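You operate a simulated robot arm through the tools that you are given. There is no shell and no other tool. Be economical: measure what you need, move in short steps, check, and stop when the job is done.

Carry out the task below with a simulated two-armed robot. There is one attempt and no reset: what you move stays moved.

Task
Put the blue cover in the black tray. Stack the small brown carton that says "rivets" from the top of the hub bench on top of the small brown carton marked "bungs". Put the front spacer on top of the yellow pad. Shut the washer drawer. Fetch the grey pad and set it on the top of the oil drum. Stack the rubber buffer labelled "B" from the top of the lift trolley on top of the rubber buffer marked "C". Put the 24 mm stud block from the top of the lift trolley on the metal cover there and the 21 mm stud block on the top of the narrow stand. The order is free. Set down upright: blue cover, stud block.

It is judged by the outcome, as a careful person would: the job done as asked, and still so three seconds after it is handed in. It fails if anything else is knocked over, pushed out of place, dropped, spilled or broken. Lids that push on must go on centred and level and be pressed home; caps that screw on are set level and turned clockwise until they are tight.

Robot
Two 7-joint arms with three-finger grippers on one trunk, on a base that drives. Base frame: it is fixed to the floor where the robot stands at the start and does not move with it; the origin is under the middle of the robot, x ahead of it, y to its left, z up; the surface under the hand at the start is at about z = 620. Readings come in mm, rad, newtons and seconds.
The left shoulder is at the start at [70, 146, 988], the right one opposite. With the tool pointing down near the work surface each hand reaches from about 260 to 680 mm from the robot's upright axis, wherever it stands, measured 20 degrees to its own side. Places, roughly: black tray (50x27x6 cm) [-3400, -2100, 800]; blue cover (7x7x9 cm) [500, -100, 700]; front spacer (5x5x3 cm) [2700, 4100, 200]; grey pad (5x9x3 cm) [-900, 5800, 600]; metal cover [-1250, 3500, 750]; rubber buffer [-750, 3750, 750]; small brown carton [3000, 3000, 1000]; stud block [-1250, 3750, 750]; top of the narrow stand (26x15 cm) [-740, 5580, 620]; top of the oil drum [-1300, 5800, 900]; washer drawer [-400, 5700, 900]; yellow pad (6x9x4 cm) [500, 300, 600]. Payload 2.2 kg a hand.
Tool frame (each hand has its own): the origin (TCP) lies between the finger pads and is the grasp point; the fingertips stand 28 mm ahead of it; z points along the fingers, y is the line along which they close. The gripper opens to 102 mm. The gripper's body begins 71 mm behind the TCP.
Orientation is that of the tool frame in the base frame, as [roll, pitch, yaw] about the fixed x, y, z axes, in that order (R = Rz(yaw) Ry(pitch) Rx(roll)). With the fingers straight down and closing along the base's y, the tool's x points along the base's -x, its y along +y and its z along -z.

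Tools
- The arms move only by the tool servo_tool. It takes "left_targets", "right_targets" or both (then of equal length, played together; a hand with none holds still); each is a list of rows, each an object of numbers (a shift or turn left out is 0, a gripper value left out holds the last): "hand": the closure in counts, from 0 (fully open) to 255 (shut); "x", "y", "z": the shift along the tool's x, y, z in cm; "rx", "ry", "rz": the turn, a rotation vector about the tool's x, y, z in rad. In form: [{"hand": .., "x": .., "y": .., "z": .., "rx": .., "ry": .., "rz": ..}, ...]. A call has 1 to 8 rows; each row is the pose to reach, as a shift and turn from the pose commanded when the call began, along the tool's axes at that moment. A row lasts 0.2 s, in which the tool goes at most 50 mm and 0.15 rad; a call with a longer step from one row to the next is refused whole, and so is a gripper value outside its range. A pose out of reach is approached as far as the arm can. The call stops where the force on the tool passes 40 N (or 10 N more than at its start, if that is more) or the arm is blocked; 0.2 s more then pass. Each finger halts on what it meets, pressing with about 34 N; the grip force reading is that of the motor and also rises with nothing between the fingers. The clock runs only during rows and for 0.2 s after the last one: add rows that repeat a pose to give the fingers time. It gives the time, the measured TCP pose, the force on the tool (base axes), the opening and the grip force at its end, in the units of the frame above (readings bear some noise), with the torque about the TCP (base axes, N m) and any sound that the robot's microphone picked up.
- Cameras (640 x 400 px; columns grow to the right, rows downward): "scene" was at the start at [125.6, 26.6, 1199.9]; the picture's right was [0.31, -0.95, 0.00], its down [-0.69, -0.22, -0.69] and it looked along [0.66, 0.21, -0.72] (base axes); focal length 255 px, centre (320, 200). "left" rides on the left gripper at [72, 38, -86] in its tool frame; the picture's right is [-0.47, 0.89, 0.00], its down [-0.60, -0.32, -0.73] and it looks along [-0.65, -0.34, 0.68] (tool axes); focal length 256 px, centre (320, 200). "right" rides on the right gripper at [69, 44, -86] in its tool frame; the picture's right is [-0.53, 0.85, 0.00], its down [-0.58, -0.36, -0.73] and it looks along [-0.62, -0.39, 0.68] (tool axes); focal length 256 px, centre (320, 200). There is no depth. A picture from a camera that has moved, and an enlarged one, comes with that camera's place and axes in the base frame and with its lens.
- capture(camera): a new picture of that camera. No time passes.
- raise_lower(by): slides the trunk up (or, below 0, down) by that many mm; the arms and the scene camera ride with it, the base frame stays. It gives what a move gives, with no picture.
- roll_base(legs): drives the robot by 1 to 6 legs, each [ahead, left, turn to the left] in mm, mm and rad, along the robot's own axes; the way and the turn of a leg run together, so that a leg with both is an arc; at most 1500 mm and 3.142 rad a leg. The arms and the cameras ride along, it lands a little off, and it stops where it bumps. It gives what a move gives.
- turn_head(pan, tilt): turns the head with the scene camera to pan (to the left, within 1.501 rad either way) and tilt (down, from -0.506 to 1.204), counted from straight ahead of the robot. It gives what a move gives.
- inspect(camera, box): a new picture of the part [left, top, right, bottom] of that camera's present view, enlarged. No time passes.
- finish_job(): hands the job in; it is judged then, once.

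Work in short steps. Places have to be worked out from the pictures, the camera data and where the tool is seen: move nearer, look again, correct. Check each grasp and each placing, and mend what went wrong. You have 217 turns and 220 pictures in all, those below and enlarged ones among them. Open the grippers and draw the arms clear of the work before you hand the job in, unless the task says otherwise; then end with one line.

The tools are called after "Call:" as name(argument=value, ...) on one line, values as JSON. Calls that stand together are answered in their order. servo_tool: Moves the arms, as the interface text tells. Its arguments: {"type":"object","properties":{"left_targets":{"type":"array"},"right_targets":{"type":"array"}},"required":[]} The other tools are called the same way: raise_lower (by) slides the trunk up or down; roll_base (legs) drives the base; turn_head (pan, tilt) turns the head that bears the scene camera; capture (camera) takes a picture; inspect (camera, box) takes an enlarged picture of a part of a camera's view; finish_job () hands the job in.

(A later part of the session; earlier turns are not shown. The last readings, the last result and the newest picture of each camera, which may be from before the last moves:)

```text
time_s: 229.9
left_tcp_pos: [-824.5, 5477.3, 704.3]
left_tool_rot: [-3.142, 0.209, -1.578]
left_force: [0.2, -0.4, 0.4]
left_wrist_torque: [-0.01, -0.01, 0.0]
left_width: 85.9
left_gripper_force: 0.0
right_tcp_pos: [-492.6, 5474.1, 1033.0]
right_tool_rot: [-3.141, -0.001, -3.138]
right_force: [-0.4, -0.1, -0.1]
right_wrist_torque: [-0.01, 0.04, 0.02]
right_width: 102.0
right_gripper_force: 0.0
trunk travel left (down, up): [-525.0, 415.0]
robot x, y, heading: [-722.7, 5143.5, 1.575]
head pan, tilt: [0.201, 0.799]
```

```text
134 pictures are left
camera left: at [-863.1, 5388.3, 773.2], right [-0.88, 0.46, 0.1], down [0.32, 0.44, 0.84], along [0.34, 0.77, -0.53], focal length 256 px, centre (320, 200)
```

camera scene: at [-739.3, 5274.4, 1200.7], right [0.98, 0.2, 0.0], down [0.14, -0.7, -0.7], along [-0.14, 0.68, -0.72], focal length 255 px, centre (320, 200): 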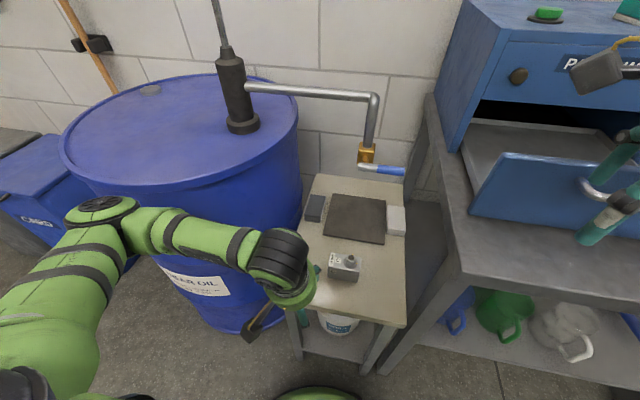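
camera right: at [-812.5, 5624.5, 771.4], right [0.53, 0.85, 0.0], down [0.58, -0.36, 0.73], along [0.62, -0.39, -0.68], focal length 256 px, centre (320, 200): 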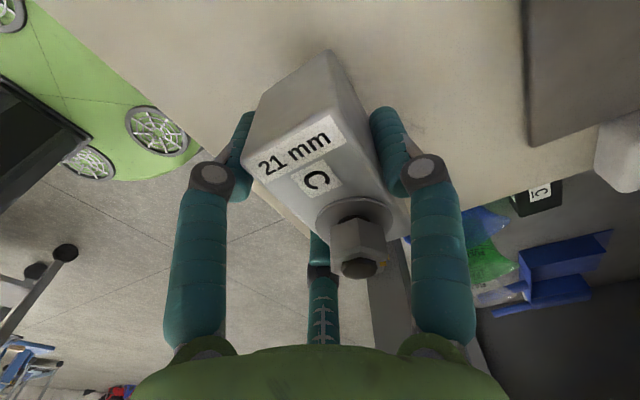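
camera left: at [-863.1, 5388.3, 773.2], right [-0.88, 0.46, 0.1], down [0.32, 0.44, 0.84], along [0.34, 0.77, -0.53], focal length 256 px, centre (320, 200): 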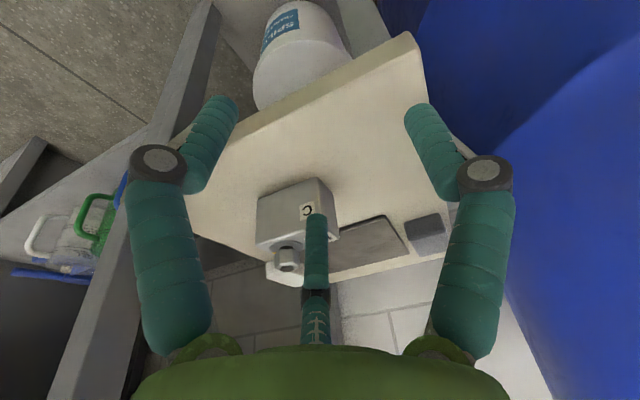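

The hand is low in front of the stand. I shift it west to x≈-850 and slide in north at z≈700, under the pipe, towards the pad.

Call:
servo_tool(left_targets=[{"x": -1, "y": 2.55, "z": 0.2}, {"x": -5, "y": 2.55, "z": 1.1}, {"x": -9, "y": 2.55, "z": 2.0}, {"x": -13, "y": 2.55, "z": 2.9}, {"x": -17, "y": 2.55, "z": 3.8}, {"x": -20, "y": 2.55, "z": 4.5}])

Call:
capture(camera="scene")

Call:
capture(camera="left")

```text
time_s: 231.3
left_tcp_pos: [-849.5, 5681.5, 704.7]
left_tool_rot: [-3.14, 0.21, -1.577]
left_force: [-0.4, 0.4, -0.9]
left_wrist_torque: [-0.01, -0.01, -0.02]
left_width: 86.0
left_gripper_force: 0.0
right_tcp_pos: [-491.1, 5475.2, 1032.0]
right_tool_rot: [-3.14, 0.0, -3.136]
right_force: [-0.2, 0.8, -0.5]
right_wrist_torque: [0.0, 0.01, 0.02]
right_width: 101.9
right_gripper_force: 0.1
trunk travel left (down, up): [-525.0, 415.0]
robot x, y, heading: [-723.2, 5145.0, 1.573]
head pan, tilt: [0.201, 0.799]
```

```text
133 pictures are left
camera scene: at [-739.0, 5275.0, 1200.5], right [0.98, 0.2, 0.0], down [0.14, -0.7, -0.7], along [-0.14, 0.68, -0.72], focal length 255 px, centre (320, 200)
```

scene: 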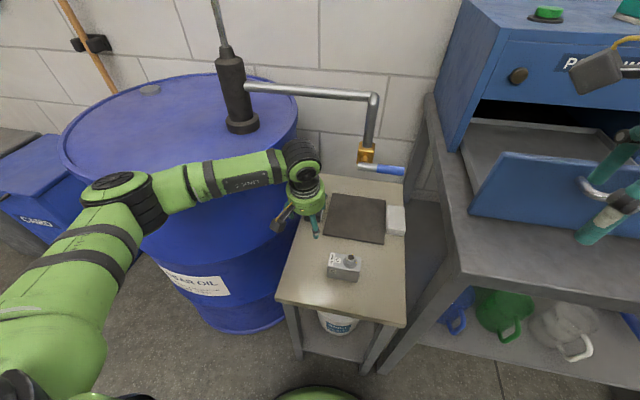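

```text
132 pictures are left
camera left: at [-887.7, 5593.1, 772.9], right [-0.88, 0.46, 0.1], down [0.32, 0.44, 0.84], along [0.34, 0.77, -0.53], focal length 256 px, centre (320, 200)
```

left: 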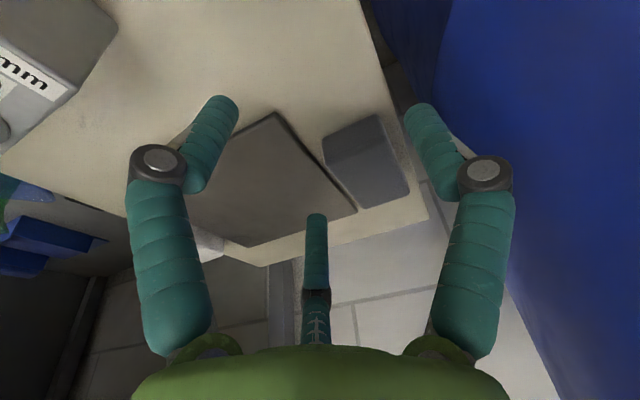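

The forearm passes close over the drum rim, so I pull back 40 mm, raise the trunk 150 mm and lower the hand by as much, so the forearm slopes down from higher.

Call:
servo_tool(left_targets=[{"x": 2.5, "z": -0.55}, {"x": 5, "z": -1.1}])

Call:
raise_lower(by=150)

Call:
servo_tool(left_targets=[{"x": 0.9, "z": 4}, {"x": 1.7, "z": 8}, {"x": 2.5, "z": 12}, {"x": 3.1, "z": 14.7}])

Call:
capture(camera="scene")

```text
time_s: 231.9
left_tcp_pos: [-849.5, 5629.7, 704.0]
left_tool_rot: [-3.141, 0.211, -1.575]
left_force: [-0.3, -0.5, -0.2]
left_wrist_torque: [0.01, 0.01, 0.02]
left_width: 85.9
left_gripper_force: 0.1
right_tcp_pos: [-492.5, 5473.8, 1033.1]
right_tool_rot: [-3.14, 0.001, -3.137]
right_force: [-0.3, 0.4, 0.0]
right_wrist_torque: [-0.01, -0.01, -0.02]
right_width: 102.1
right_gripper_force: 0.2
trunk travel left (down, up): [-525.0, 415.0]
robot x, y, heading: [-722.9, 5147.1, 1.574]
head pan, tilt: [0.201, 0.799]
```

```text
time_s: 233.7
left_tcp_pos: [-847.8, 5628.7, 853.9]
left_tool_rot: [3.141, 0.207, -1.576]
left_force: [-1.3, -0.8, 0.7]
left_wrist_torque: [0.02, 0.02, -0.02]
left_width: 86.1
left_gripper_force: 0.1
right_tcp_pos: [-491.4, 5473.0, 1183.2]
right_tool_rot: [-3.139, -0.001, -3.138]
right_force: [-0.3, 0.5, 0.0]
right_wrist_torque: [0.0, -0.01, 0.01]
right_width: 102.1
right_gripper_force: 0.0
trunk travel left (down, up): [-675.0, 265.0]
robot x, y, heading: [-721.8, 5144.9, 1.576]
head pan, tilt: [0.201, 0.799]
```

```text
time_s: 234.7
left_tcp_pos: [-849.6, 5626.8, 702.8]
left_tool_rot: [-3.141, 0.211, -1.576]
left_force: [0.2, 0.6, 0.0]
left_wrist_torque: [-0.04, 0.0, 0.01]
left_width: 86.0
left_gripper_force: 0.0
right_tcp_pos: [-491.8, 5475.2, 1182.0]
right_tool_rot: [-3.139, -0.001, -3.139]
right_force: [-0.9, -0.6, -0.1]
right_wrist_torque: [-0.01, 0.03, 0.04]
right_width: 102.2
right_gripper_force: 0.1
trunk travel left (down, up): [-675.0, 265.0]
robot x, y, heading: [-718.7, 5143.6, 1.569]
head pan, tilt: [0.201, 0.799]
```

```text
131 pictures are left
camera scene: at [-739.2, 5274.8, 1350.6], right [0.98, 0.2, 0.0], down [0.14, -0.7, -0.7], along [-0.14, 0.68, -0.72], focal length 255 px, centre (320, 200)
```

scene: 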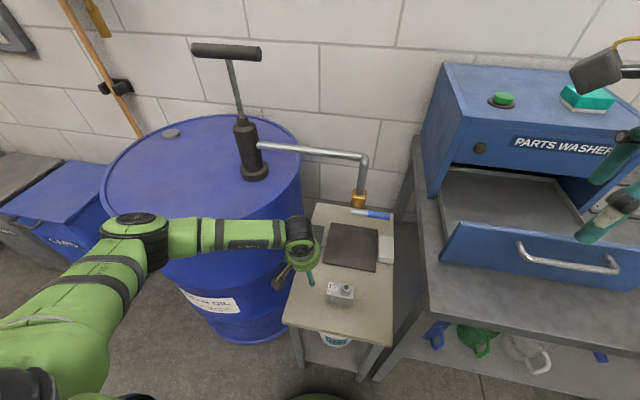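

The left forearm would run over the drum; the right arm suits better (its elbow goes over the low bench side). I withdraw the left hand up and back, and turn the right wrist to default yaw.

Call:
servo_tool(left_targets=[{"x": 3.9, "z": -0.8}, {"x": 7.8, "z": -1.7}, {"x": 11.7, "z": -2.5}, {"x": 10.8, "z": -6.9, "ry": 0.1}, {"x": 9.9, "z": -11.3, "ry": 0.2}, {"x": 8.9, "z": -15.7, "ry": 0.209}, {"x": 8.0, "z": -20.1, "ry": 0.209}, {"x": 7.2, "z": -24, "ry": 0.209}], right_targets=[{"rz": -0.147}, {"rz": -0.294}, {"rz": -0.441}, {"rz": -0.588}, {"rz": -0.735}, {"rz": -0.882}, {"rz": -1.029}, {"rz": -1.176}])

Call:
roll_base(legs=[[-200, 0, 0]])

Call:
servo_tool(left_targets=[{"z": -4, "y": 1}, {"z": -8, "y": 2}, {"z": -12, "y": 4}, {"z": -15, "y": 6}], right_targets=[{"rz": -0.14, "z": 4}, {"rz": -0.28, "z": 8}, {"rz": -0.393, "z": 12}, {"rz": -0.393, "z": 16}])

```text
time_s: 236.4
left_tcp_pos: [-848.9, 5509.5, 925.2]
left_tool_rot: [3.139, 0.0, -1.575]
left_force: [-0.1, 0.7, 0.3]
left_wrist_torque: [-0.02, 0.01, 0.02]
left_width: 86.1
left_gripper_force: 0.1
right_tcp_pos: [-491.5, 5473.8, 1182.1]
right_tool_rot: [-3.14, 0.002, -1.96]
right_force: [-1.0, -0.7, 0.3]
right_wrist_torque: [0.0, 0.0, -0.01]
right_width: 101.9
right_gripper_force: 0.1
trunk travel left (down, up): [-675.0, 265.0]
robot x, y, heading: [-722.9, 5143.5, 1.57]
head pan, tilt: [0.201, 0.799]
```

```text
time_s: 238.1
left_tcp_pos: [-848.0, 5309.5, 924.9]
left_tool_rot: [-3.141, 0.0, -1.575]
left_force: [0.2, -0.2, -0.7]
left_wrist_torque: [-0.01, -0.03, 0.03]
left_width: 85.6
left_gripper_force: 0.0
right_tcp_pos: [-492.5, 5274.1, 1181.3]
right_tool_rot: [-3.141, -0.003, -1.961]
right_force: [-0.6, 0.6, -0.1]
right_wrist_torque: [0.03, -0.04, 0.03]
right_width: 102.2
right_gripper_force: 0.1
trunk travel left (down, up): [-675.0, 265.0]
robot x, y, heading: [-722.3, 4940.5, 1.573]
head pan, tilt: [0.201, 0.799]
```

```text
time_s: 239.1
left_tcp_pos: [-909.8, 5309.2, 1072.1]
left_tool_rot: [3.14, 0.001, -1.575]
left_force: [-0.5, -0.3, -0.8]
left_wrist_torque: [-0.02, -0.01, -0.01]
left_width: 86.2
left_gripper_force: 0.0
right_tcp_pos: [-492.1, 5272.4, 1023.2]
right_tool_rot: [3.141, -0.004, -1.569]
right_force: [-1.2, 0.0, 0.7]
right_wrist_torque: [0.04, 0.02, -0.02]
right_width: 101.9
right_gripper_force: 0.0
trunk travel left (down, up): [-675.0, 265.0]
robot x, y, heading: [-722.5, 4941.4, 1.573]
head pan, tilt: [0.201, 0.799]
```

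Now the right hand: lower it to z≈704 with the 0.2 rad tilt, then move the base to x≈-1000.

Call:
servo_tool(right_targets=[{"x": -0.3, "y": 1, "z": 4}, {"x": -0.6, "y": 2, "z": 8}, {"x": -0.9, "y": 3, "z": 12}, {"x": -1.2, "y": 4, "z": 16}, {"x": -1.5, "y": 5, "z": 20}, {"x": -1.8, "y": 6, "z": 24}, {"x": -2, "y": 7, "z": 28}, {"x": -2, "y": 8, "z": 32}])

Call:
servo_tool(right_targets=[{"ry": -0.1, "hand": 40}, {"ry": -0.2, "hand": 40}])

Call:
roll_base(legs=[[0, 280, -0.003], [205, 0, 0]])

Call:
turn_head(pan=-0.3, tilt=0.8)

Call:
capture(camera="scene")

```text
time_s: 240.9
left_tcp_pos: [-909.9, 5310.4, 1070.8]
left_tool_rot: [-3.141, 0.0, -1.574]
left_force: [0.3, -0.2, 0.5]
left_wrist_torque: [-0.04, 0.07, -0.03]
left_width: 86.2
left_gripper_force: 0.0
right_tcp_pos: [-573.6, 5292.8, 703.4]
right_tool_rot: [3.14, -0.002, -1.57]
right_force: [-0.1, 1.1, -0.3]
right_wrist_torque: [-0.01, -0.02, 0.0]
right_width: 102.0
right_gripper_force: 0.0
trunk travel left (down, up): [-675.0, 265.0]
robot x, y, heading: [-721.3, 4938.2, 1.572]
head pan, tilt: [0.201, 0.799]
```

```text
time_s: 241.5
left_tcp_pos: [-909.3, 5309.5, 1072.6]
left_tool_rot: [3.141, -0.001, -1.574]
left_force: [-0.7, 0.4, -0.1]
left_wrist_torque: [0.01, 0.01, 0.03]
left_width: 85.9
left_gripper_force: 0.1
right_tcp_pos: [-574.0, 5291.8, 702.6]
right_tool_rot: [3.141, 0.199, -1.568]
right_force: [0.2, 0.4, -0.3]
right_wrist_torque: [-0.02, -0.02, -0.03]
right_width: 86.0
right_gripper_force: 0.1
trunk travel left (down, up): [-675.0, 265.0]
robot x, y, heading: [-717.9, 4940.3, 1.57]
head pan, tilt: [0.201, 0.799]
```

```text
time_s: 244.6
left_tcp_pos: [-1191.1, 5511.2, 1073.2]
left_tool_rot: [3.139, 0.002, -1.577]
left_force: [-0.8, 1.4, 0.7]
left_wrist_torque: [0.01, -0.01, -0.02]
left_width: 85.9
left_gripper_force: 0.1
right_tcp_pos: [-855.2, 5494.4, 701.8]
right_tool_rot: [3.141, 0.198, -1.569]
right_force: [-0.3, -0.8, -0.6]
right_wrist_torque: [-0.01, 0.02, -0.01]
right_width: 86.2
right_gripper_force: 0.0
trunk travel left (down, up): [-675.0, 265.0]
robot x, y, heading: [-1001.0, 5140.2, 1.573]
head pan, tilt: [0.201, 0.799]
```

```text
time_s: 245.6
left_tcp_pos: [-1191.2, 5513.2, 1073.2]
left_tool_rot: [3.14, 0.001, -1.577]
left_force: [-0.3, -0.7, -0.6]
left_wrist_torque: [-0.03, 0.01, -0.02]
left_width: 86.0
left_gripper_force: 0.0
right_tcp_pos: [-854.7, 5494.0, 702.5]
right_tool_rot: [-3.14, 0.197, -1.568]
right_force: [0.3, -0.4, -0.3]
right_wrist_torque: [0.0, 0.01, -0.02]
right_width: 86.2
right_gripper_force: 0.0
trunk travel left (down, up): [-675.0, 265.0]
robot x, y, heading: [-1001.7, 5141.9, 1.57]
head pan, tilt: [-0.3, 0.799]
```

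```text
130 pictures are left
camera scene: at [-980.7, 5272.6, 1350.6], right [0.96, -0.29, 0.0], down [-0.21, -0.69, -0.7], along [0.2, 0.67, -0.72], focal length 255 px, centre (320, 200)
```

scene: 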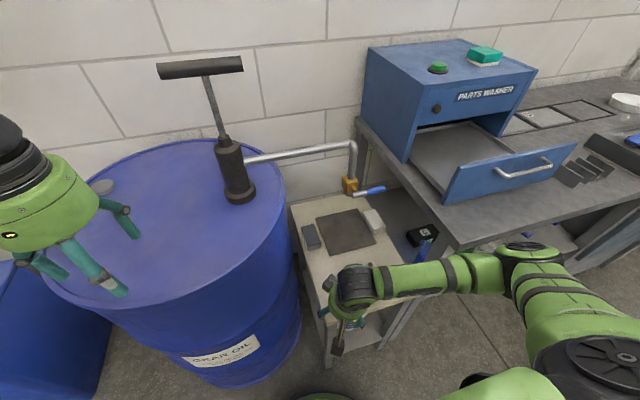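

Geometry is clear here. I slide the right hand north towards the pad and check part way.

Call:
servo_tool(right_targets=[{"x": -4.3, "y": -0.2, "z": 0.9}, {"x": -8.6, "y": -0.4, "z": 1.8}, {"x": -13, "y": -0.5, "z": 2.7}, {"x": -17.3, "y": -0.5, "z": 3.6}, {"x": -21, "y": -0.5, "z": 4.4}])

Call:
capture(camera="scene")

Call:
capture(camera="right")

```text
time_s: 246.8
left_tcp_pos: [-1191.2, 5512.3, 1072.7]
left_tool_rot: [3.14, 0.0, -1.576]
left_force: [0.4, -0.3, -0.1]
left_wrist_torque: [0.02, -0.03, 0.02]
left_width: 86.0
left_gripper_force: 0.1
right_tcp_pos: [-849.5, 5709.2, 700.5]
right_tool_rot: [-3.141, 0.198, -1.567]
right_force: [-0.6, 0.0, 0.0]
right_wrist_torque: [-0.01, 0.01, 0.0]
right_width: 86.1
right_gripper_force: 0.1
trunk travel left (down, up): [-675.0, 265.0]
robot x, y, heading: [-1007.1, 5146.9, 1.571]
head pan, tilt: [-0.3, 0.799]
```

```text
129 pictures are left
camera scene: at [-981.4, 5273.8, 1350.5], right [0.96, -0.29, 0.0], down [-0.21, -0.69, -0.7], along [0.21, 0.67, -0.72], focal length 255 px, centre (320, 200)
```

scene: 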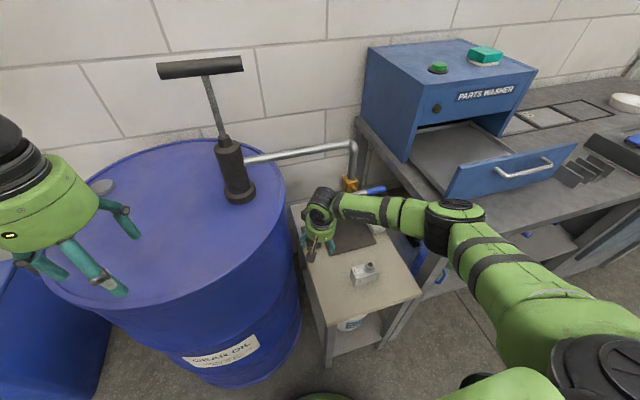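

```text
128 pictures are left
camera right: at [-892.5, 5625.0, 771.8], right [-0.85, 0.52, 0.1], down [0.36, 0.42, 0.83], along [0.39, 0.74, -0.55], focal length 256 px, centre (320, 200)
```

right: 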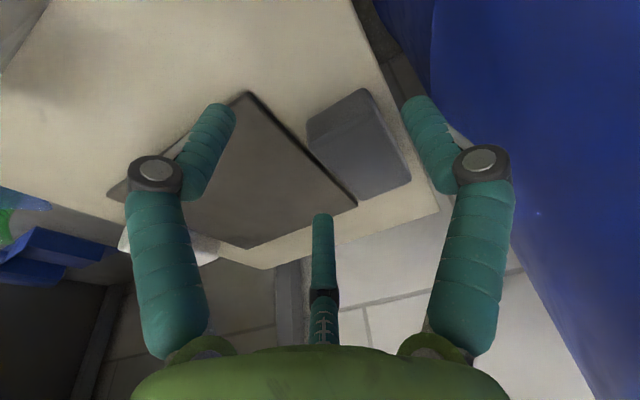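

The pad is lined up. I go forward 54 mm, then down to z≈660 and close.

Call:
servo_tool(right_targets=[{"x": -2.7, "z": 0.53}, {"x": -5.3, "z": 1.06}, {"x": -4.9, "z": 3.0}, {"x": -4.5, "z": 5.0}])

Call:
capture(camera="right")

Call:
inspect(camera="scene", box=[260, 160, 420, 260])

```text
time_s: 247.8
left_tcp_pos: [-1193.1, 5512.3, 1073.1]
left_tool_rot: [3.14, -0.001, -1.575]
left_force: [-0.2, 0.1, -0.4]
left_wrist_torque: [0.01, 0.0, -0.03]
left_width: 86.3
left_gripper_force: 0.1
right_tcp_pos: [-852.4, 5762.5, 659.8]
right_tool_rot: [-3.14, 0.198, -1.57]
right_force: [-0.2, 0.0, -0.1]
right_wrist_torque: [-0.07, -0.02, -0.02]
right_width: 86.1
right_gripper_force: 0.0
trunk travel left (down, up): [-675.0, 265.0]
robot x, y, heading: [-1003.0, 5145.8, 1.574]
head pan, tilt: [-0.3, 0.799]
```

```text
127 pictures are left
camera right: at [-894.1, 5677.9, 731.1], right [-0.85, 0.52, 0.1], down [0.36, 0.42, 0.83], along [0.39, 0.74, -0.55], focal length 256 px, centre (320, 200)
```

right: 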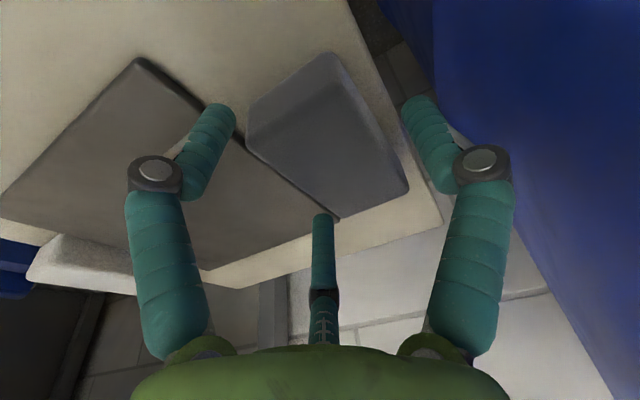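

```text
4.00 times, centred on (340, 210) of scene
camera zoom: at [-981.5, 5273.4, 1350.6], right [0.96, -0.29, 0.0], down [-0.21, -0.69, -0.7], along [0.21, 0.67, -0.72], focal length 1021 px, centre (240, 160)
```

zoom: 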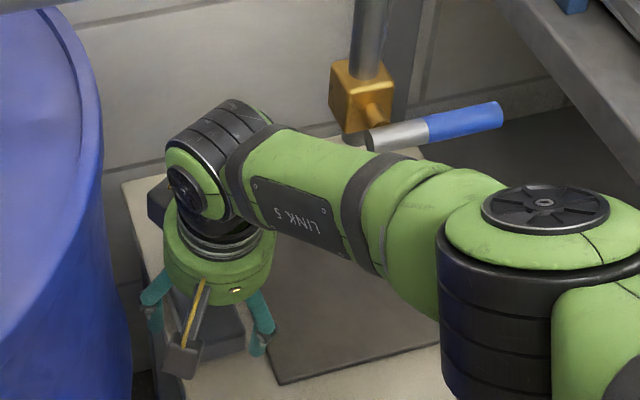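

The pad lies between the fingers, roughly centred. Close.

Call:
servo_tool(right_targets=[{"hand": 120}, {"hand": 255}, {"hand": 255}, {"hand": 255}])

Call:
capture(camera="right")

```text
time_s: 248.8
left_tcp_pos: [-1192.1, 5512.2, 1073.2]
left_tool_rot: [3.141, 0.0, -1.575]
left_force: [0.2, -0.2, 0.1]
left_wrist_torque: [-0.01, 0.02, -0.03]
left_width: 86.0
left_gripper_force: 0.0
right_tcp_pos: [-850.2, 5761.3, 661.6]
right_tool_rot: [3.141, 0.199, -1.568]
right_force: [0.3, 0.3, 4.7]
right_wrist_torque: [-0.05, -0.04, 0.06]
right_width: 69.6
right_gripper_force: 34.2
trunk travel left (down, up): [-675.0, 265.0]
robot x, y, heading: [-1002.2, 5142.2, 1.57]
head pan, tilt: [-0.3, 0.799]
```

```text
125 pictures are left
camera right: at [-893.8, 5677.4, 731.9], right [-0.85, 0.52, 0.11], down [0.36, 0.42, 0.83], along [0.39, 0.74, -0.55], focal length 256 px, centre (320, 200)
```

right: 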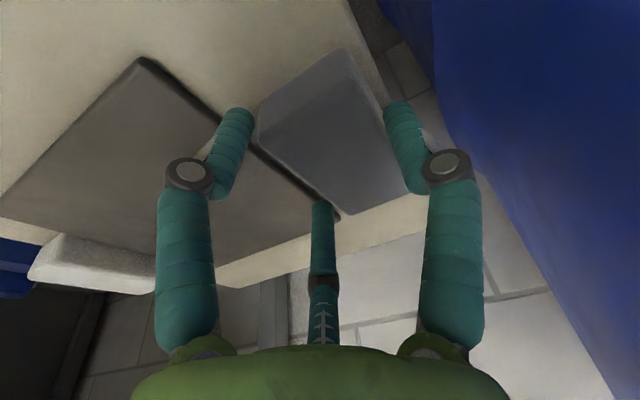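

Gripped (pad ≈52 mm wide). I lift 3 cm and withdraw south from under the pipe.

Call:
servo_tool(right_targets=[{"x": -0.3, "z": -1.5}, {"x": -0.6, "z": -3}, {"x": 3.3, "z": -4}, {"x": 7.2, "z": -5}, {"x": 11.1, "z": -6}, {"x": 15, "z": -7}, {"x": 19, "z": -8}])

Call:
capture(camera="right")

Call:
capture(camera="scene")

```text
time_s: 250.4
left_tcp_pos: [-1192.5, 5510.8, 1073.4]
left_tool_rot: [3.14, 0.003, -1.578]
left_force: [0.6, -0.7, 0.0]
left_wrist_torque: [0.04, -0.02, 0.01]
left_width: 85.6
left_gripper_force: 0.0
right_tcp_pos: [-850.0, 5557.5, 701.7]
right_tool_rot: [3.141, 0.2, -1.571]
right_force: [0.2, 0.0, 0.5]
right_wrist_torque: [0.0, 0.0, 0.01]
right_width: 69.0
right_gripper_force: 33.9
trunk travel left (down, up): [-675.0, 265.0]
robot x, y, heading: [-1003.2, 5143.5, 1.573]
head pan, tilt: [-0.3, 0.799]
```

```text
124 pictures are left
camera right: at [-892.1, 5473.6, 772.0], right [-0.85, 0.52, 0.11], down [0.36, 0.42, 0.83], along [0.39, 0.74, -0.55], focal length 256 px, centre (320, 200)
```

right: 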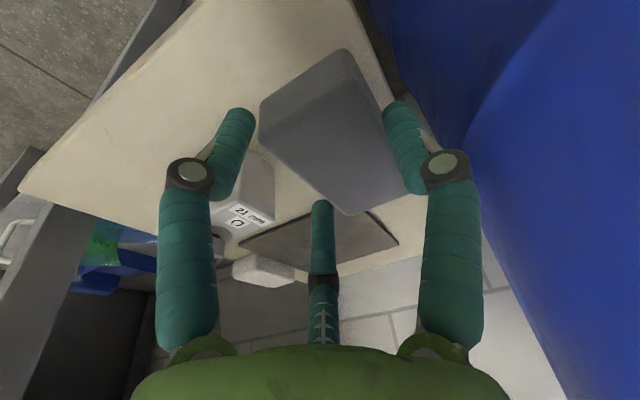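

```text
123 pictures are left
camera scene: at [-980.4, 5271.8, 1350.7], right [0.96, -0.29, 0.0], down [-0.21, -0.68, -0.7], along [0.2, 0.67, -0.72], focal length 255 px, centre (320, 200)
```

scene: 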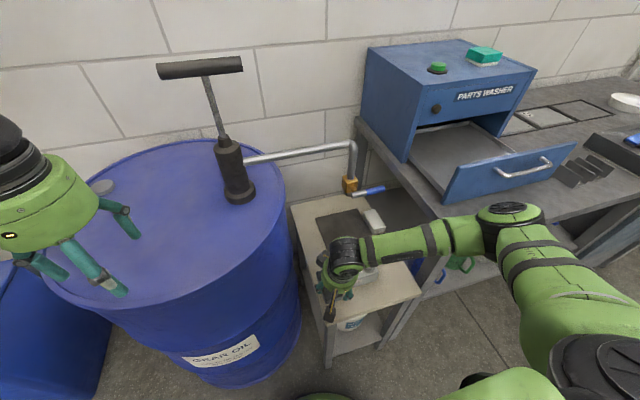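

Pad is held level; block C beside it undisturbed. I withdraw further, raise above drum height and shift the base left to face the drum.

Call:
servo_tool(right_targets=[{"x": 4.4, "z": -0.9}, {"x": 8.8, "z": -1.8}, {"x": 7.9, "z": -6.2}, {"x": 7.0, "z": -10.6}, {"x": 6.1, "z": -15}, {"x": 5.2, "z": -19.4}, {"x": 4.3, "z": -23.8}, {"x": 3.4, "z": -28.3}])

Call:
roll_base(legs=[[-60, 0, 0], [0, 200, 0]])

Call:
turn_head(pan=0.0, tilt=0.7)

Call:
capture(camera="scene")

```text
time_s: 252.2
left_tcp_pos: [-1190.9, 5511.6, 1072.4]
left_tool_rot: [-3.14, 0.002, -1.576]
left_force: [-0.3, -0.5, -0.6]
left_wrist_torque: [-0.01, 0.01, -0.03]
left_width: 85.8
left_gripper_force: 0.0
right_tcp_pos: [-852.4, 5476.3, 975.0]
right_tool_rot: [-3.14, 0.196, -1.568]
right_force: [0.3, 0.1, 0.7]
right_wrist_torque: [-0.02, 0.01, -0.03]
right_width: 68.7
right_gripper_force: 34.1
right hand out of reach, approached as far as the arm can: row 6, 7, 8
trunk travel left (down, up): [-675.0, 265.0]
robot x, y, heading: [-1001.1, 5142.5, 1.577]
head pan, tilt: [-0.3, 0.799]
```

```text
time_s: 254.3
left_tcp_pos: [-1385.2, 5452.0, 1073.3]
left_tool_rot: [3.139, 0.002, -1.576]
left_force: [0.1, -0.7, 0.2]
left_wrist_torque: [0.0, 0.0, -0.02]
left_width: 86.1
left_gripper_force: 0.0
right_tcp_pos: [-1045.9, 5418.8, 975.9]
right_tool_rot: [3.141, 0.196, -1.569]
right_force: [0.5, 0.2, -0.5]
right_wrist_torque: [0.04, 0.0, 0.0]
right_width: 68.7
right_gripper_force: 33.8
trunk travel left (down, up): [-675.0, 265.0]
robot x, y, heading: [-1197.0, 5082.5, 1.572]
head pan, tilt: [-0.3, 0.799]
```

```text
time_s: 255.1
left_tcp_pos: [-1386.3, 5453.2, 1072.3]
left_tool_rot: [3.141, -0.002, -1.576]
left_force: [-0.2, -1.4, 0.5]
left_wrist_torque: [0.0, 0.0, -0.02]
left_width: 85.9
left_gripper_force: 0.1
right_tcp_pos: [-1047.3, 5419.0, 975.7]
right_tool_rot: [-3.14, 0.196, -1.569]
right_force: [-0.6, -0.2, 0.4]
right_wrist_torque: [-0.01, 0.0, -0.01]
right_width: 68.6
right_gripper_force: 34.6
trunk travel left (down, up): [-675.0, 265.0]
robot x, y, heading: [-1194.1, 5084.4, 1.57]
head pan, tilt: [0.0, 0.7]
```

```text
122 pictures are left
camera scene: at [-1199.2, 5221.0, 1358.8], right [1.0, 0.0, 0.0], down [0.0, -0.64, -0.76], along [0.0, 0.76, -0.64], focal length 255 px, centre (320, 200)
```

scene: 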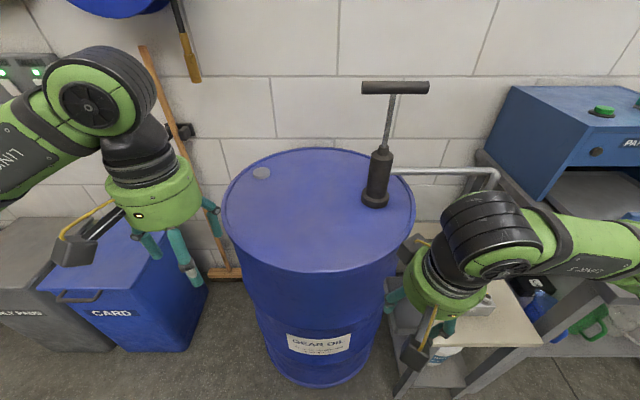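

Drum top is clear left of the pump (pump at ≈(-1039,5766)). I raise the trunk 40 mm and carry the pad over the drum to about (-1210,5690).

Call:
raise_lower(by=40)

Call:
servo_tool(right_targets=[{"x": -3.2, "y": 2.3, "z": 0.6}, {"x": -6.9, "y": 4.6, "z": 1.4}, {"x": -10.6, "y": 6.9, "z": 2.1}, {"x": -14.3, "y": 9.2, "z": 2.9}, {"x": -18, "y": 11.5, "z": 3.6}, {"x": -21.8, "y": 13.8, "z": 4.4}, {"x": -25.6, "y": 16, "z": 5.1}])

Call:
capture(camera="scene")

Call:
capture(camera="right")

```text
time_s: 255.9
left_tcp_pos: [-1386.5, 5453.3, 1111.4]
left_tool_rot: [3.139, -0.001, -1.578]
left_force: [0.0, 0.5, -0.5]
left_wrist_torque: [-0.01, 0.0, 0.03]
left_width: 86.1
left_gripper_force: 0.1
right_tcp_pos: [-1047.6, 5419.1, 1014.6]
right_tool_rot: [3.141, 0.196, -1.569]
right_force: [0.7, 0.3, 0.2]
right_wrist_torque: [-0.02, -0.01, -0.02]
right_width: 68.8
right_gripper_force: 34.2
trunk travel left (down, up): [-715.0, 225.0]
robot x, y, heading: [-1198.8, 5080.2, 1.574]
head pan, tilt: [0.0, 0.7]
```

```text
time_s: 257.5
left_tcp_pos: [-1388.6, 5453.6, 1111.0]
left_tool_rot: [-3.141, 0.001, -1.577]
left_force: [-0.9, -0.5, 0.2]
left_wrist_torque: [0.02, -0.05, 0.02]
left_width: 86.2
left_gripper_force: 0.1
right_tcp_pos: [-1209.4, 5679.4, 1015.2]
right_tool_rot: [-3.138, 0.196, -1.566]
right_force: [-0.7, 0.0, -0.4]
right_wrist_torque: [-0.04, -0.01, -0.03]
right_width: 68.6
right_gripper_force: 34.1
trunk travel left (down, up): [-715.0, 225.0]
robot x, y, heading: [-1194.9, 5084.9, 1.572]
head pan, tilt: [0.0, 0.7]
```

```text
121 pictures are left
camera scene: at [-1201.8, 5222.0, 1398.7], right [1.0, 0.0, 0.0], down [0.0, -0.64, -0.76], along [0.0, 0.76, -0.64], focal length 255 px, centre (320, 200)
```

scene: 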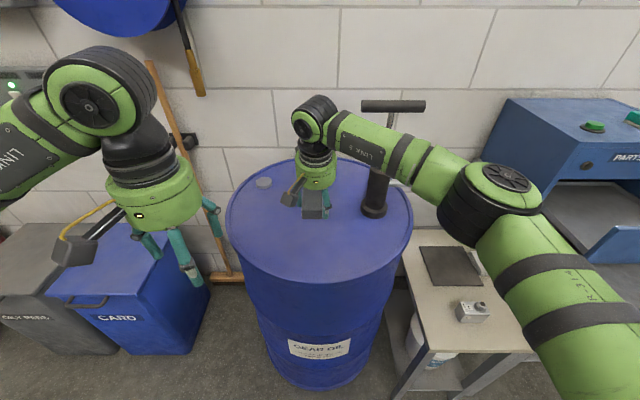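

```text
120 pictures are left
camera right: at [-1251.6, 5594.0, 1086.2], right [-0.85, 0.52, 0.1], down [0.36, 0.42, 0.83], along [0.39, 0.74, -0.55], focal length 256 px, centre (320, 200)
```

right: 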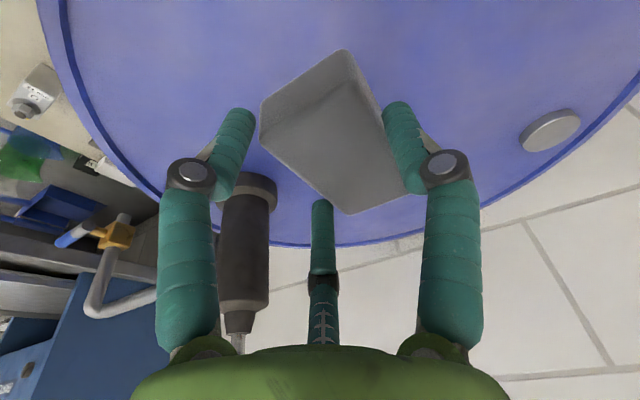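

Clear on all sides. Lower towards the drum top in steps.

Call:
servo_tool(right_targets=[{"x": 0.6, "z": 3}, {"x": 1.1, "z": 5.5}, {"x": 1.25, "z": 6.3}, {"x": 1.35, "z": 6.8}, {"x": 1.45, "z": 7.3}, {"x": 1.55, "z": 7.8}])

```text
time_s: 258.9
left_tcp_pos: [-1385.8, 5452.2, 1111.7]
left_tool_rot: [3.139, 0.0, -1.576]
left_force: [-0.6, -0.5, -0.3]
left_wrist_torque: [-0.04, 0.01, -0.01]
left_width: 85.6
left_gripper_force: 0.0
right_tcp_pos: [-1207.4, 5679.1, 935.3]
right_tool_rot: [3.141, 0.197, -1.571]
right_force: [-0.3, 0.3, -0.4]
right_wrist_torque: [0.02, 0.0, 0.03]
right_width: 68.7
right_gripper_force: 34.6
trunk travel left (down, up): [-715.0, 225.0]
robot x, y, heading: [-1197.4, 5085.7, 1.571]
head pan, tilt: [0.0, 0.7]
```

No contact yet (recessed top). Continue in 3–4 mm steps.

Call:
servo_tool(right_targets=[{"x": 0.08, "z": 0.4}, {"x": 0.16, "z": 0.8}, {"x": 0.24, "z": 1.2}, {"x": 0.32, "z": 1.6}])

Call:
capture(camera="right")

```text
time_s: 259.9
left_tcp_pos: [-1386.9, 5451.3, 1112.3]
left_tool_rot: [3.138, 0.001, -1.576]
left_force: [-0.6, 1.1, -0.6]
left_wrist_torque: [-0.03, -0.01, -0.02]
left_width: 86.2
left_gripper_force: 0.1
right_tcp_pos: [-1206.8, 5679.3, 918.2]
right_tool_rot: [3.141, 0.196, -1.571]
right_force: [0.3, 0.5, -0.8]
right_wrist_torque: [-0.03, 0.04, 0.01]
right_width: 68.8
right_gripper_force: 33.9
trunk travel left (down, up): [-715.0, 225.0]
robot x, y, heading: [-1200.5, 5082.7, 1.572]
head pan, tilt: [0.0, 0.7]
```

```text
119 pictures are left
camera right: at [-1250.1, 5594.9, 990.1], right [-0.85, 0.52, 0.1], down [0.36, 0.42, 0.83], along [0.39, 0.74, -0.55], focal length 256 px, centre (320, 200)
```

right: 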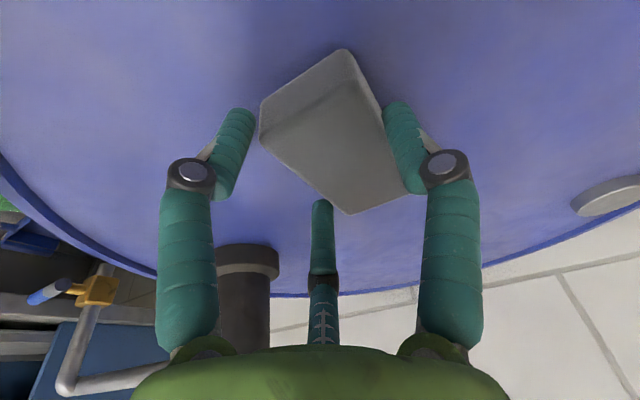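

Still free; continue down.

Call:
servo_tool(right_targets=[{"x": 0.08, "z": 0.4}, {"x": 0.16, "z": 0.8}, {"x": 0.24, "z": 1.2}, {"x": 0.32, "z": 1.6}, {"x": 0.4, "z": 2.0}])

```text
time_s: 260.9
left_tcp_pos: [-1385.7, 5450.0, 1113.8]
left_tool_rot: [3.139, 0.003, -1.578]
left_force: [0.3, 1.0, -0.4]
left_wrist_torque: [-0.04, -0.01, -0.02]
left_width: 85.9
left_gripper_force: 0.0
right_tcp_pos: [-1209.0, 5682.3, 914.0]
right_tool_rot: [3.134, 0.213, -1.573]
right_force: [2.1, -8.0, 18.5]
right_wrist_torque: [-0.57, -0.26, -0.06]
right_width: 69.1
right_gripper_force: 33.9
trunk travel left (down, up): [-715.0, 225.0]
robot x, y, heading: [-1199.4, 5084.2, 1.571]
head pan, tilt: [0.0, 0.7]
stopped in row 5 (right hand): the force on the tool passed its limit at 42 N (the readings are from after the stop); the commanded pose is now the measured one
```

Contact at TCP≈914. I ease up 3 mm and open, then rise along the tool axis.

Call:
servo_tool(right_targets=[{"z": -0.3}, {"z": -0.3, "hand": 120}, {"z": -0.3, "hand": 30}, {"z": -0.3, "hand": 30}, {"z": -4}, {"z": -8}])

Call:
capture(camera="right")

Call:
capture(camera="scene")

```text
time_s: 262.4
left_tcp_pos: [-1385.9, 5451.1, 1112.5]
left_tool_rot: [3.14, 0.002, -1.577]
left_force: [-0.3, -0.3, 0.1]
left_wrist_torque: [-0.01, 0.03, 0.02]
left_width: 86.1
left_gripper_force: 0.2
right_tcp_pos: [-1207.6, 5664.4, 989.3]
right_tool_rot: [3.139, 0.209, -1.573]
right_force: [0.6, 0.0, -0.8]
right_wrist_torque: [0.02, 0.0, -0.02]
right_width: 89.9
right_gripper_force: 0.1
trunk travel left (down, up): [-715.0, 225.0]
robot x, y, heading: [-1194.8, 5088.8, 1.574]
head pan, tilt: [0.0, 0.7]
```

```text
118 pictures are left
camera right: at [-1250.1, 5579.3, 1059.1], right [-0.85, 0.52, 0.11], down [0.37, 0.41, 0.83], along [0.39, 0.75, -0.54], focal length 256 px, centre (320, 200)
```

right: 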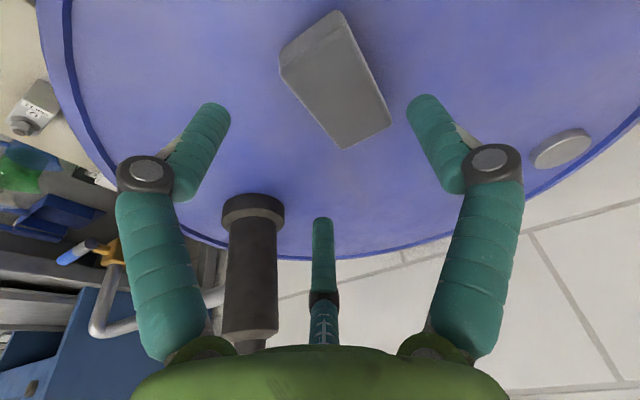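

```text
117 pictures are left
camera scene: at [-1199.1, 5219.7, 1398.9], right [1.0, 0.0, 0.0], down [0.0, -0.64, -0.77], along [0.0, 0.77, -0.64], focal length 255 px, centre (320, 200)
```

scene: 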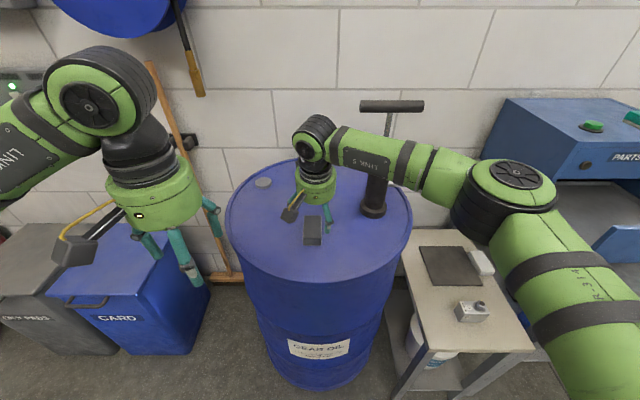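

The grey pad lies flat on the drum top. I withdraw the hand south, untilt, and move the base over to the washer.

Call:
servo_tool(right_targets=[{"x": 4.4, "z": -0.9}, {"x": 8.8, "z": -1.8}, {"x": 13.2, "z": -2.7}, {"x": 17.6, "z": -3.6, "ry": 0.1}, {"x": 21, "z": -4.4, "ry": 0.2}, {"x": 25, "z": -5, "ry": 0.209}])

Call:
roll_base(legs=[[-100, 0, 0], [0, -680, 0]])

Call:
turn_head(pan=-0.3, tilt=0.6)

Call:
capture(camera="scene")

```text
time_s: 263.8
left_tcp_pos: [-1386.1, 5451.1, 1112.5]
left_tool_rot: [-3.142, 0.003, -1.576]
left_force: [-0.2, -0.8, 0.6]
left_wrist_torque: [0.02, 0.0, -0.01]
left_width: 86.1
left_gripper_force: 0.1
right_tcp_pos: [-1206.9, 5410.2, 985.3]
right_tool_rot: [3.139, -0.002, -1.571]
right_force: [0.2, 0.2, 0.5]
right_wrist_torque: [0.03, 0.0, 0.01]
right_width: 90.0
right_gripper_force: 0.0
trunk travel left (down, up): [-715.0, 225.0]
robot x, y, heading: [-1196.0, 5078.9, 1.572]
head pan, tilt: [0.0, 0.7]
```

```text
time_s: 268.2
left_tcp_pos: [-720.4, 5354.8, 1111.3]
left_tool_rot: [-3.14, -0.001, -1.573]
left_force: [-0.6, 0.0, 0.5]
left_wrist_torque: [0.01, 0.07, 0.0]
left_width: 86.0
left_gripper_force: 0.0
right_tcp_pos: [-539.3, 5314.0, 985.6]
right_tool_rot: [3.14, 0.001, -1.568]
right_force: [0.2, -0.1, -0.5]
right_wrist_torque: [0.0, 0.01, 0.03]
right_width: 90.2
right_gripper_force: 0.0
trunk travel left (down, up): [-715.0, 225.0]
robot x, y, heading: [-529.3, 4988.3, 1.575]
head pan, tilt: [0.0, 0.7]
```

```text
time_s: 269.0
left_tcp_pos: [-719.5, 5354.1, 1112.7]
left_tool_rot: [3.14, 0.0, -1.575]
left_force: [-0.6, -0.1, 0.1]
left_wrist_torque: [0.02, -0.03, -0.01]
left_width: 86.0
left_gripper_force: 0.0
right_tcp_pos: [-539.4, 5314.5, 984.5]
right_tool_rot: [3.135, -0.001, -1.568]
right_force: [0.3, 0.1, -0.4]
right_wrist_torque: [0.01, 0.02, -0.01]
right_width: 90.1
right_gripper_force: 0.0
trunk travel left (down, up): [-715.0, 225.0]
robot x, y, heading: [-526.6, 4990.9, 1.576]
head pan, tilt: [-0.3, 0.6]
```

```text
116 pictures are left
camera scene: at [-505.8, 5123.1, 1407.5], right [0.96, -0.29, 0.0], down [-0.16, -0.54, -0.82], along [0.24, 0.79, -0.57], focal length 255 px, centre (320, 200)
```

scene: 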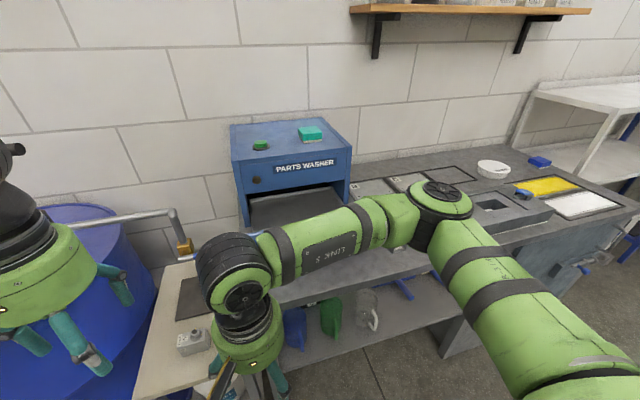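

I move the right hand 14 cm to the right and look at the drawer from a lower gaze.

Call:
servo_tool(right_targets=[{"y": -4.5, "hand": 255}, {"y": -9, "hand": 255}, {"y": -14, "z": 3, "hand": 255}, {"y": -18, "z": 5}])

Call:
turn_head(pan=-0.1, tilt=0.6)

Call:
capture(camera="scene")

Call:
inspect(camera="scene", box=[260, 90, 460, 215])

```text
refused: row 3 steps farther than a row can; nothing moved
```

```text
time_s: 269.7
left_tcp_pos: [-720.0, 5353.9, 1111.5]
left_tool_rot: [3.137, 0.001, -1.575]
left_force: [-0.3, 0.2, 0.0]
left_wrist_torque: [-0.02, 0.0, -0.03]
left_width: 86.0
left_gripper_force: 0.0
right_tcp_pos: [-540.7, 5314.2, 985.7]
right_tool_rot: [3.137, 0.0, -1.569]
right_force: [0.0, -0.3, 0.6]
right_wrist_torque: [0.0, 0.01, 0.02]
right_width: 90.0
right_gripper_force: 0.1
trunk travel left (down, up): [-715.0, 225.0]
robot x, y, heading: [-528.1, 4984.9, 1.574]
head pan, tilt: [-0.099, 0.6]
```

```text
115 pictures are left
camera scene: at [-523.3, 5126.6, 1407.5], right [1.0, -0.1, 0.0], down [-0.05, -0.56, -0.83], along [0.08, 0.82, -0.56], focal length 255 px, centre (320, 200)
```

scene: 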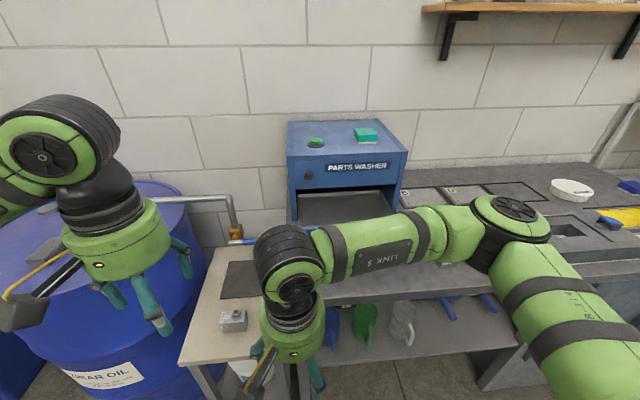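

```text
3.20 times, centred on (360, 152) of scene
camera zoom: at [-523.3, 5126.6, 1407.5], right [1.0, -0.1, 0.0], down [-0.05, -0.56, -0.83], along [0.08, 0.82, -0.56], focal length 817 px, centre (192, 352)
```

zoom: 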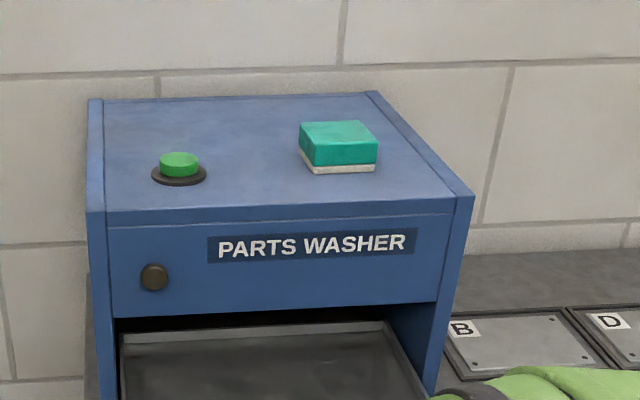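

I redo the shift of the right hand (closing the fingers) and look again.

Call:
servo_tool(right_targets=[{"y": -4.5, "hand": 255}, {"y": -9, "hand": 255}, {"y": -13.5, "hand": 255}, {"y": -18, "hand": 255}, {"y": -22, "hand": 255}])

Call:
capture(camera="scene")

Call:
capture(camera="right")

```text
time_s: 270.9
left_tcp_pos: [-717.6, 5353.7, 1112.2]
left_tool_rot: [3.139, 0.004, -1.574]
left_force: [0.1, 0.4, 0.1]
left_wrist_torque: [0.0, 0.0, 0.02]
left_width: 85.8
left_gripper_force: 0.1
right_tcp_pos: [-318.3, 5314.6, 983.6]
right_tool_rot: [3.136, 0.001, -1.566]
right_force: [0.7, -1.1, 0.0]
right_wrist_torque: [0.02, 0.05, 0.03]
right_width: 2.0
right_gripper_force: 31.2
trunk travel left (down, up): [-715.0, 225.0]
robot x, y, heading: [-531.3, 4988.3, 1.57]
head pan, tilt: [-0.099, 0.6]
```

```text
113 pictures are left
camera scene: at [-521.6, 5125.4, 1407.6], right [1.0, -0.1, 0.0], down [-0.06, -0.56, -0.83], along [0.08, 0.82, -0.56], focal length 255 px, centre (320, 200)
```

scene: 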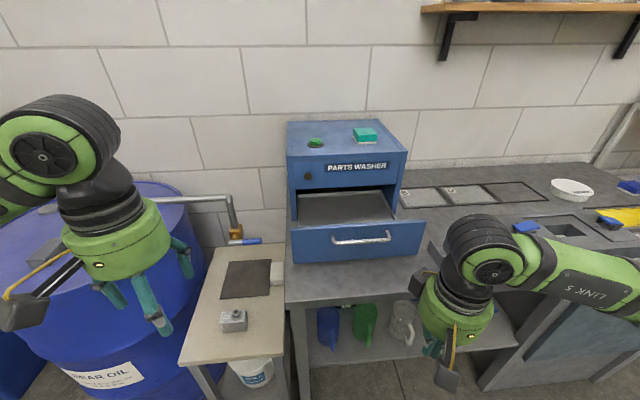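

```text
112 pictures are left
camera right: at [-360.3, 5244.5, 1070.0], right [-0.85, 0.53, 0.0], down [0.37, 0.58, 0.73], along [0.38, 0.62, -0.68], focal length 256 px, centre (320, 200)
```

right: 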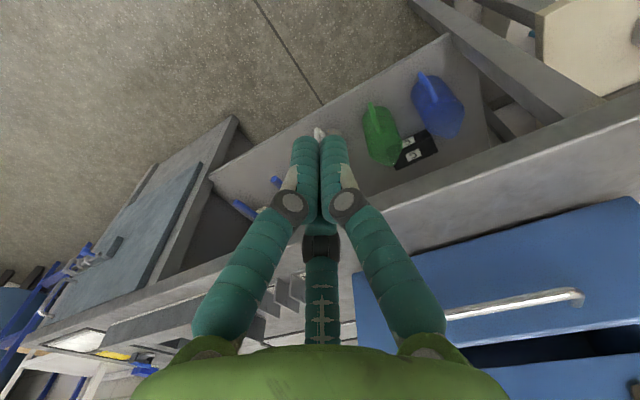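

The drawer panel is at y≈5604, x -555..-200, z 875..1000 with its handle at z≈970; the washer's face is at y≈5846. I move the base ahead 190 mm, centre the closed right hand on x≈-378 and tilt it 0.3.

Call:
servo_tool(right_targets=[{"y": 3, "ry": -0.1}, {"y": 6, "ry": -0.2}, {"y": 6, "ry": -0.3}])

Call:
roll_base(legs=[[180, 0, 0]])

Call:
capture(camera="scene")

Call:
capture(camera="right")

```text
time_s: 271.7
left_tcp_pos: [-719.1, 5355.0, 1113.0]
left_tool_rot: [3.14, 0.0, -1.575]
left_force: [0.2, -0.4, 0.0]
left_wrist_torque: [0.01, -0.01, -0.01]
left_width: 86.2
left_gripper_force: 0.0
right_tcp_pos: [-388.7, 5344.9, 984.9]
right_tool_rot: [3.136, 0.297, -1.568]
right_force: [0.0, 0.0, -0.2]
right_wrist_torque: [-0.02, 0.03, 0.0]
right_width: 1.9
right_gripper_force: 31.2
right hand out of reach, approached as far as the arm can: row 2, 3
trunk travel left (down, up): [-715.0, 225.0]
robot x, y, heading: [-531.0, 4987.4, 1.576]
head pan, tilt: [-0.099, 0.6]
```

```text
time_s: 273.2
left_tcp_pos: [-719.8, 5530.8, 1113.6]
left_tool_rot: [3.139, 0.001, -1.574]
left_force: [-0.2, 0.3, -0.6]
left_wrist_torque: [0.01, 0.01, 0.0]
left_width: 86.2
left_gripper_force: 0.2
right_tcp_pos: [-388.5, 5522.3, 985.3]
right_tool_rot: [3.139, 0.3, -1.57]
right_force: [0.3, -0.2, 0.5]
right_wrist_torque: [0.02, 0.0, -0.01]
right_width: 2.0
right_gripper_force: 31.5
trunk travel left (down, up): [-715.0, 225.0]
robot x, y, heading: [-530.7, 5167.4, 1.573]
head pan, tilt: [-0.099, 0.6]
```

```text
111 pictures are left
camera scene: at [-523.9, 5302.8, 1407.7], right [1.0, -0.1, 0.0], down [-0.05, -0.56, -0.83], along [0.08, 0.82, -0.56], focal length 255 px, centre (320, 200)
```

scene: 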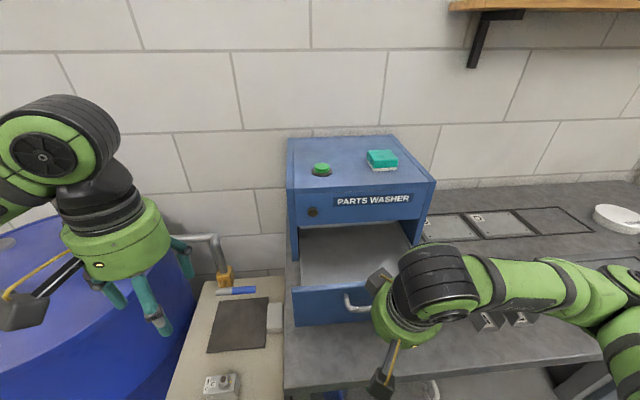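

```text
110 pictures are left
camera right: at [-431.3, 5430.0, 1048.4], right [-0.85, 0.51, 0.16], down [0.37, 0.34, 0.87], along [0.39, 0.79, -0.47], focal length 256 px, centre (320, 200)
```

right: 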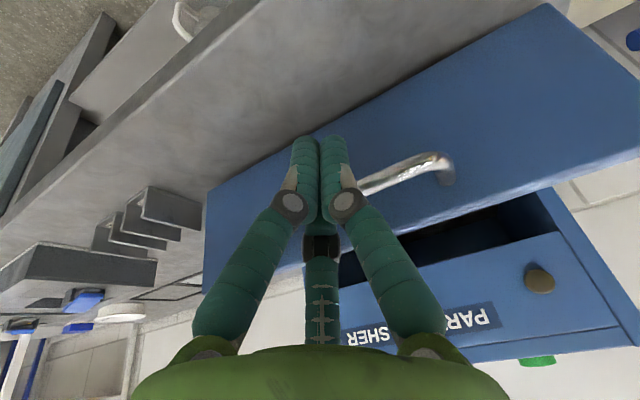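

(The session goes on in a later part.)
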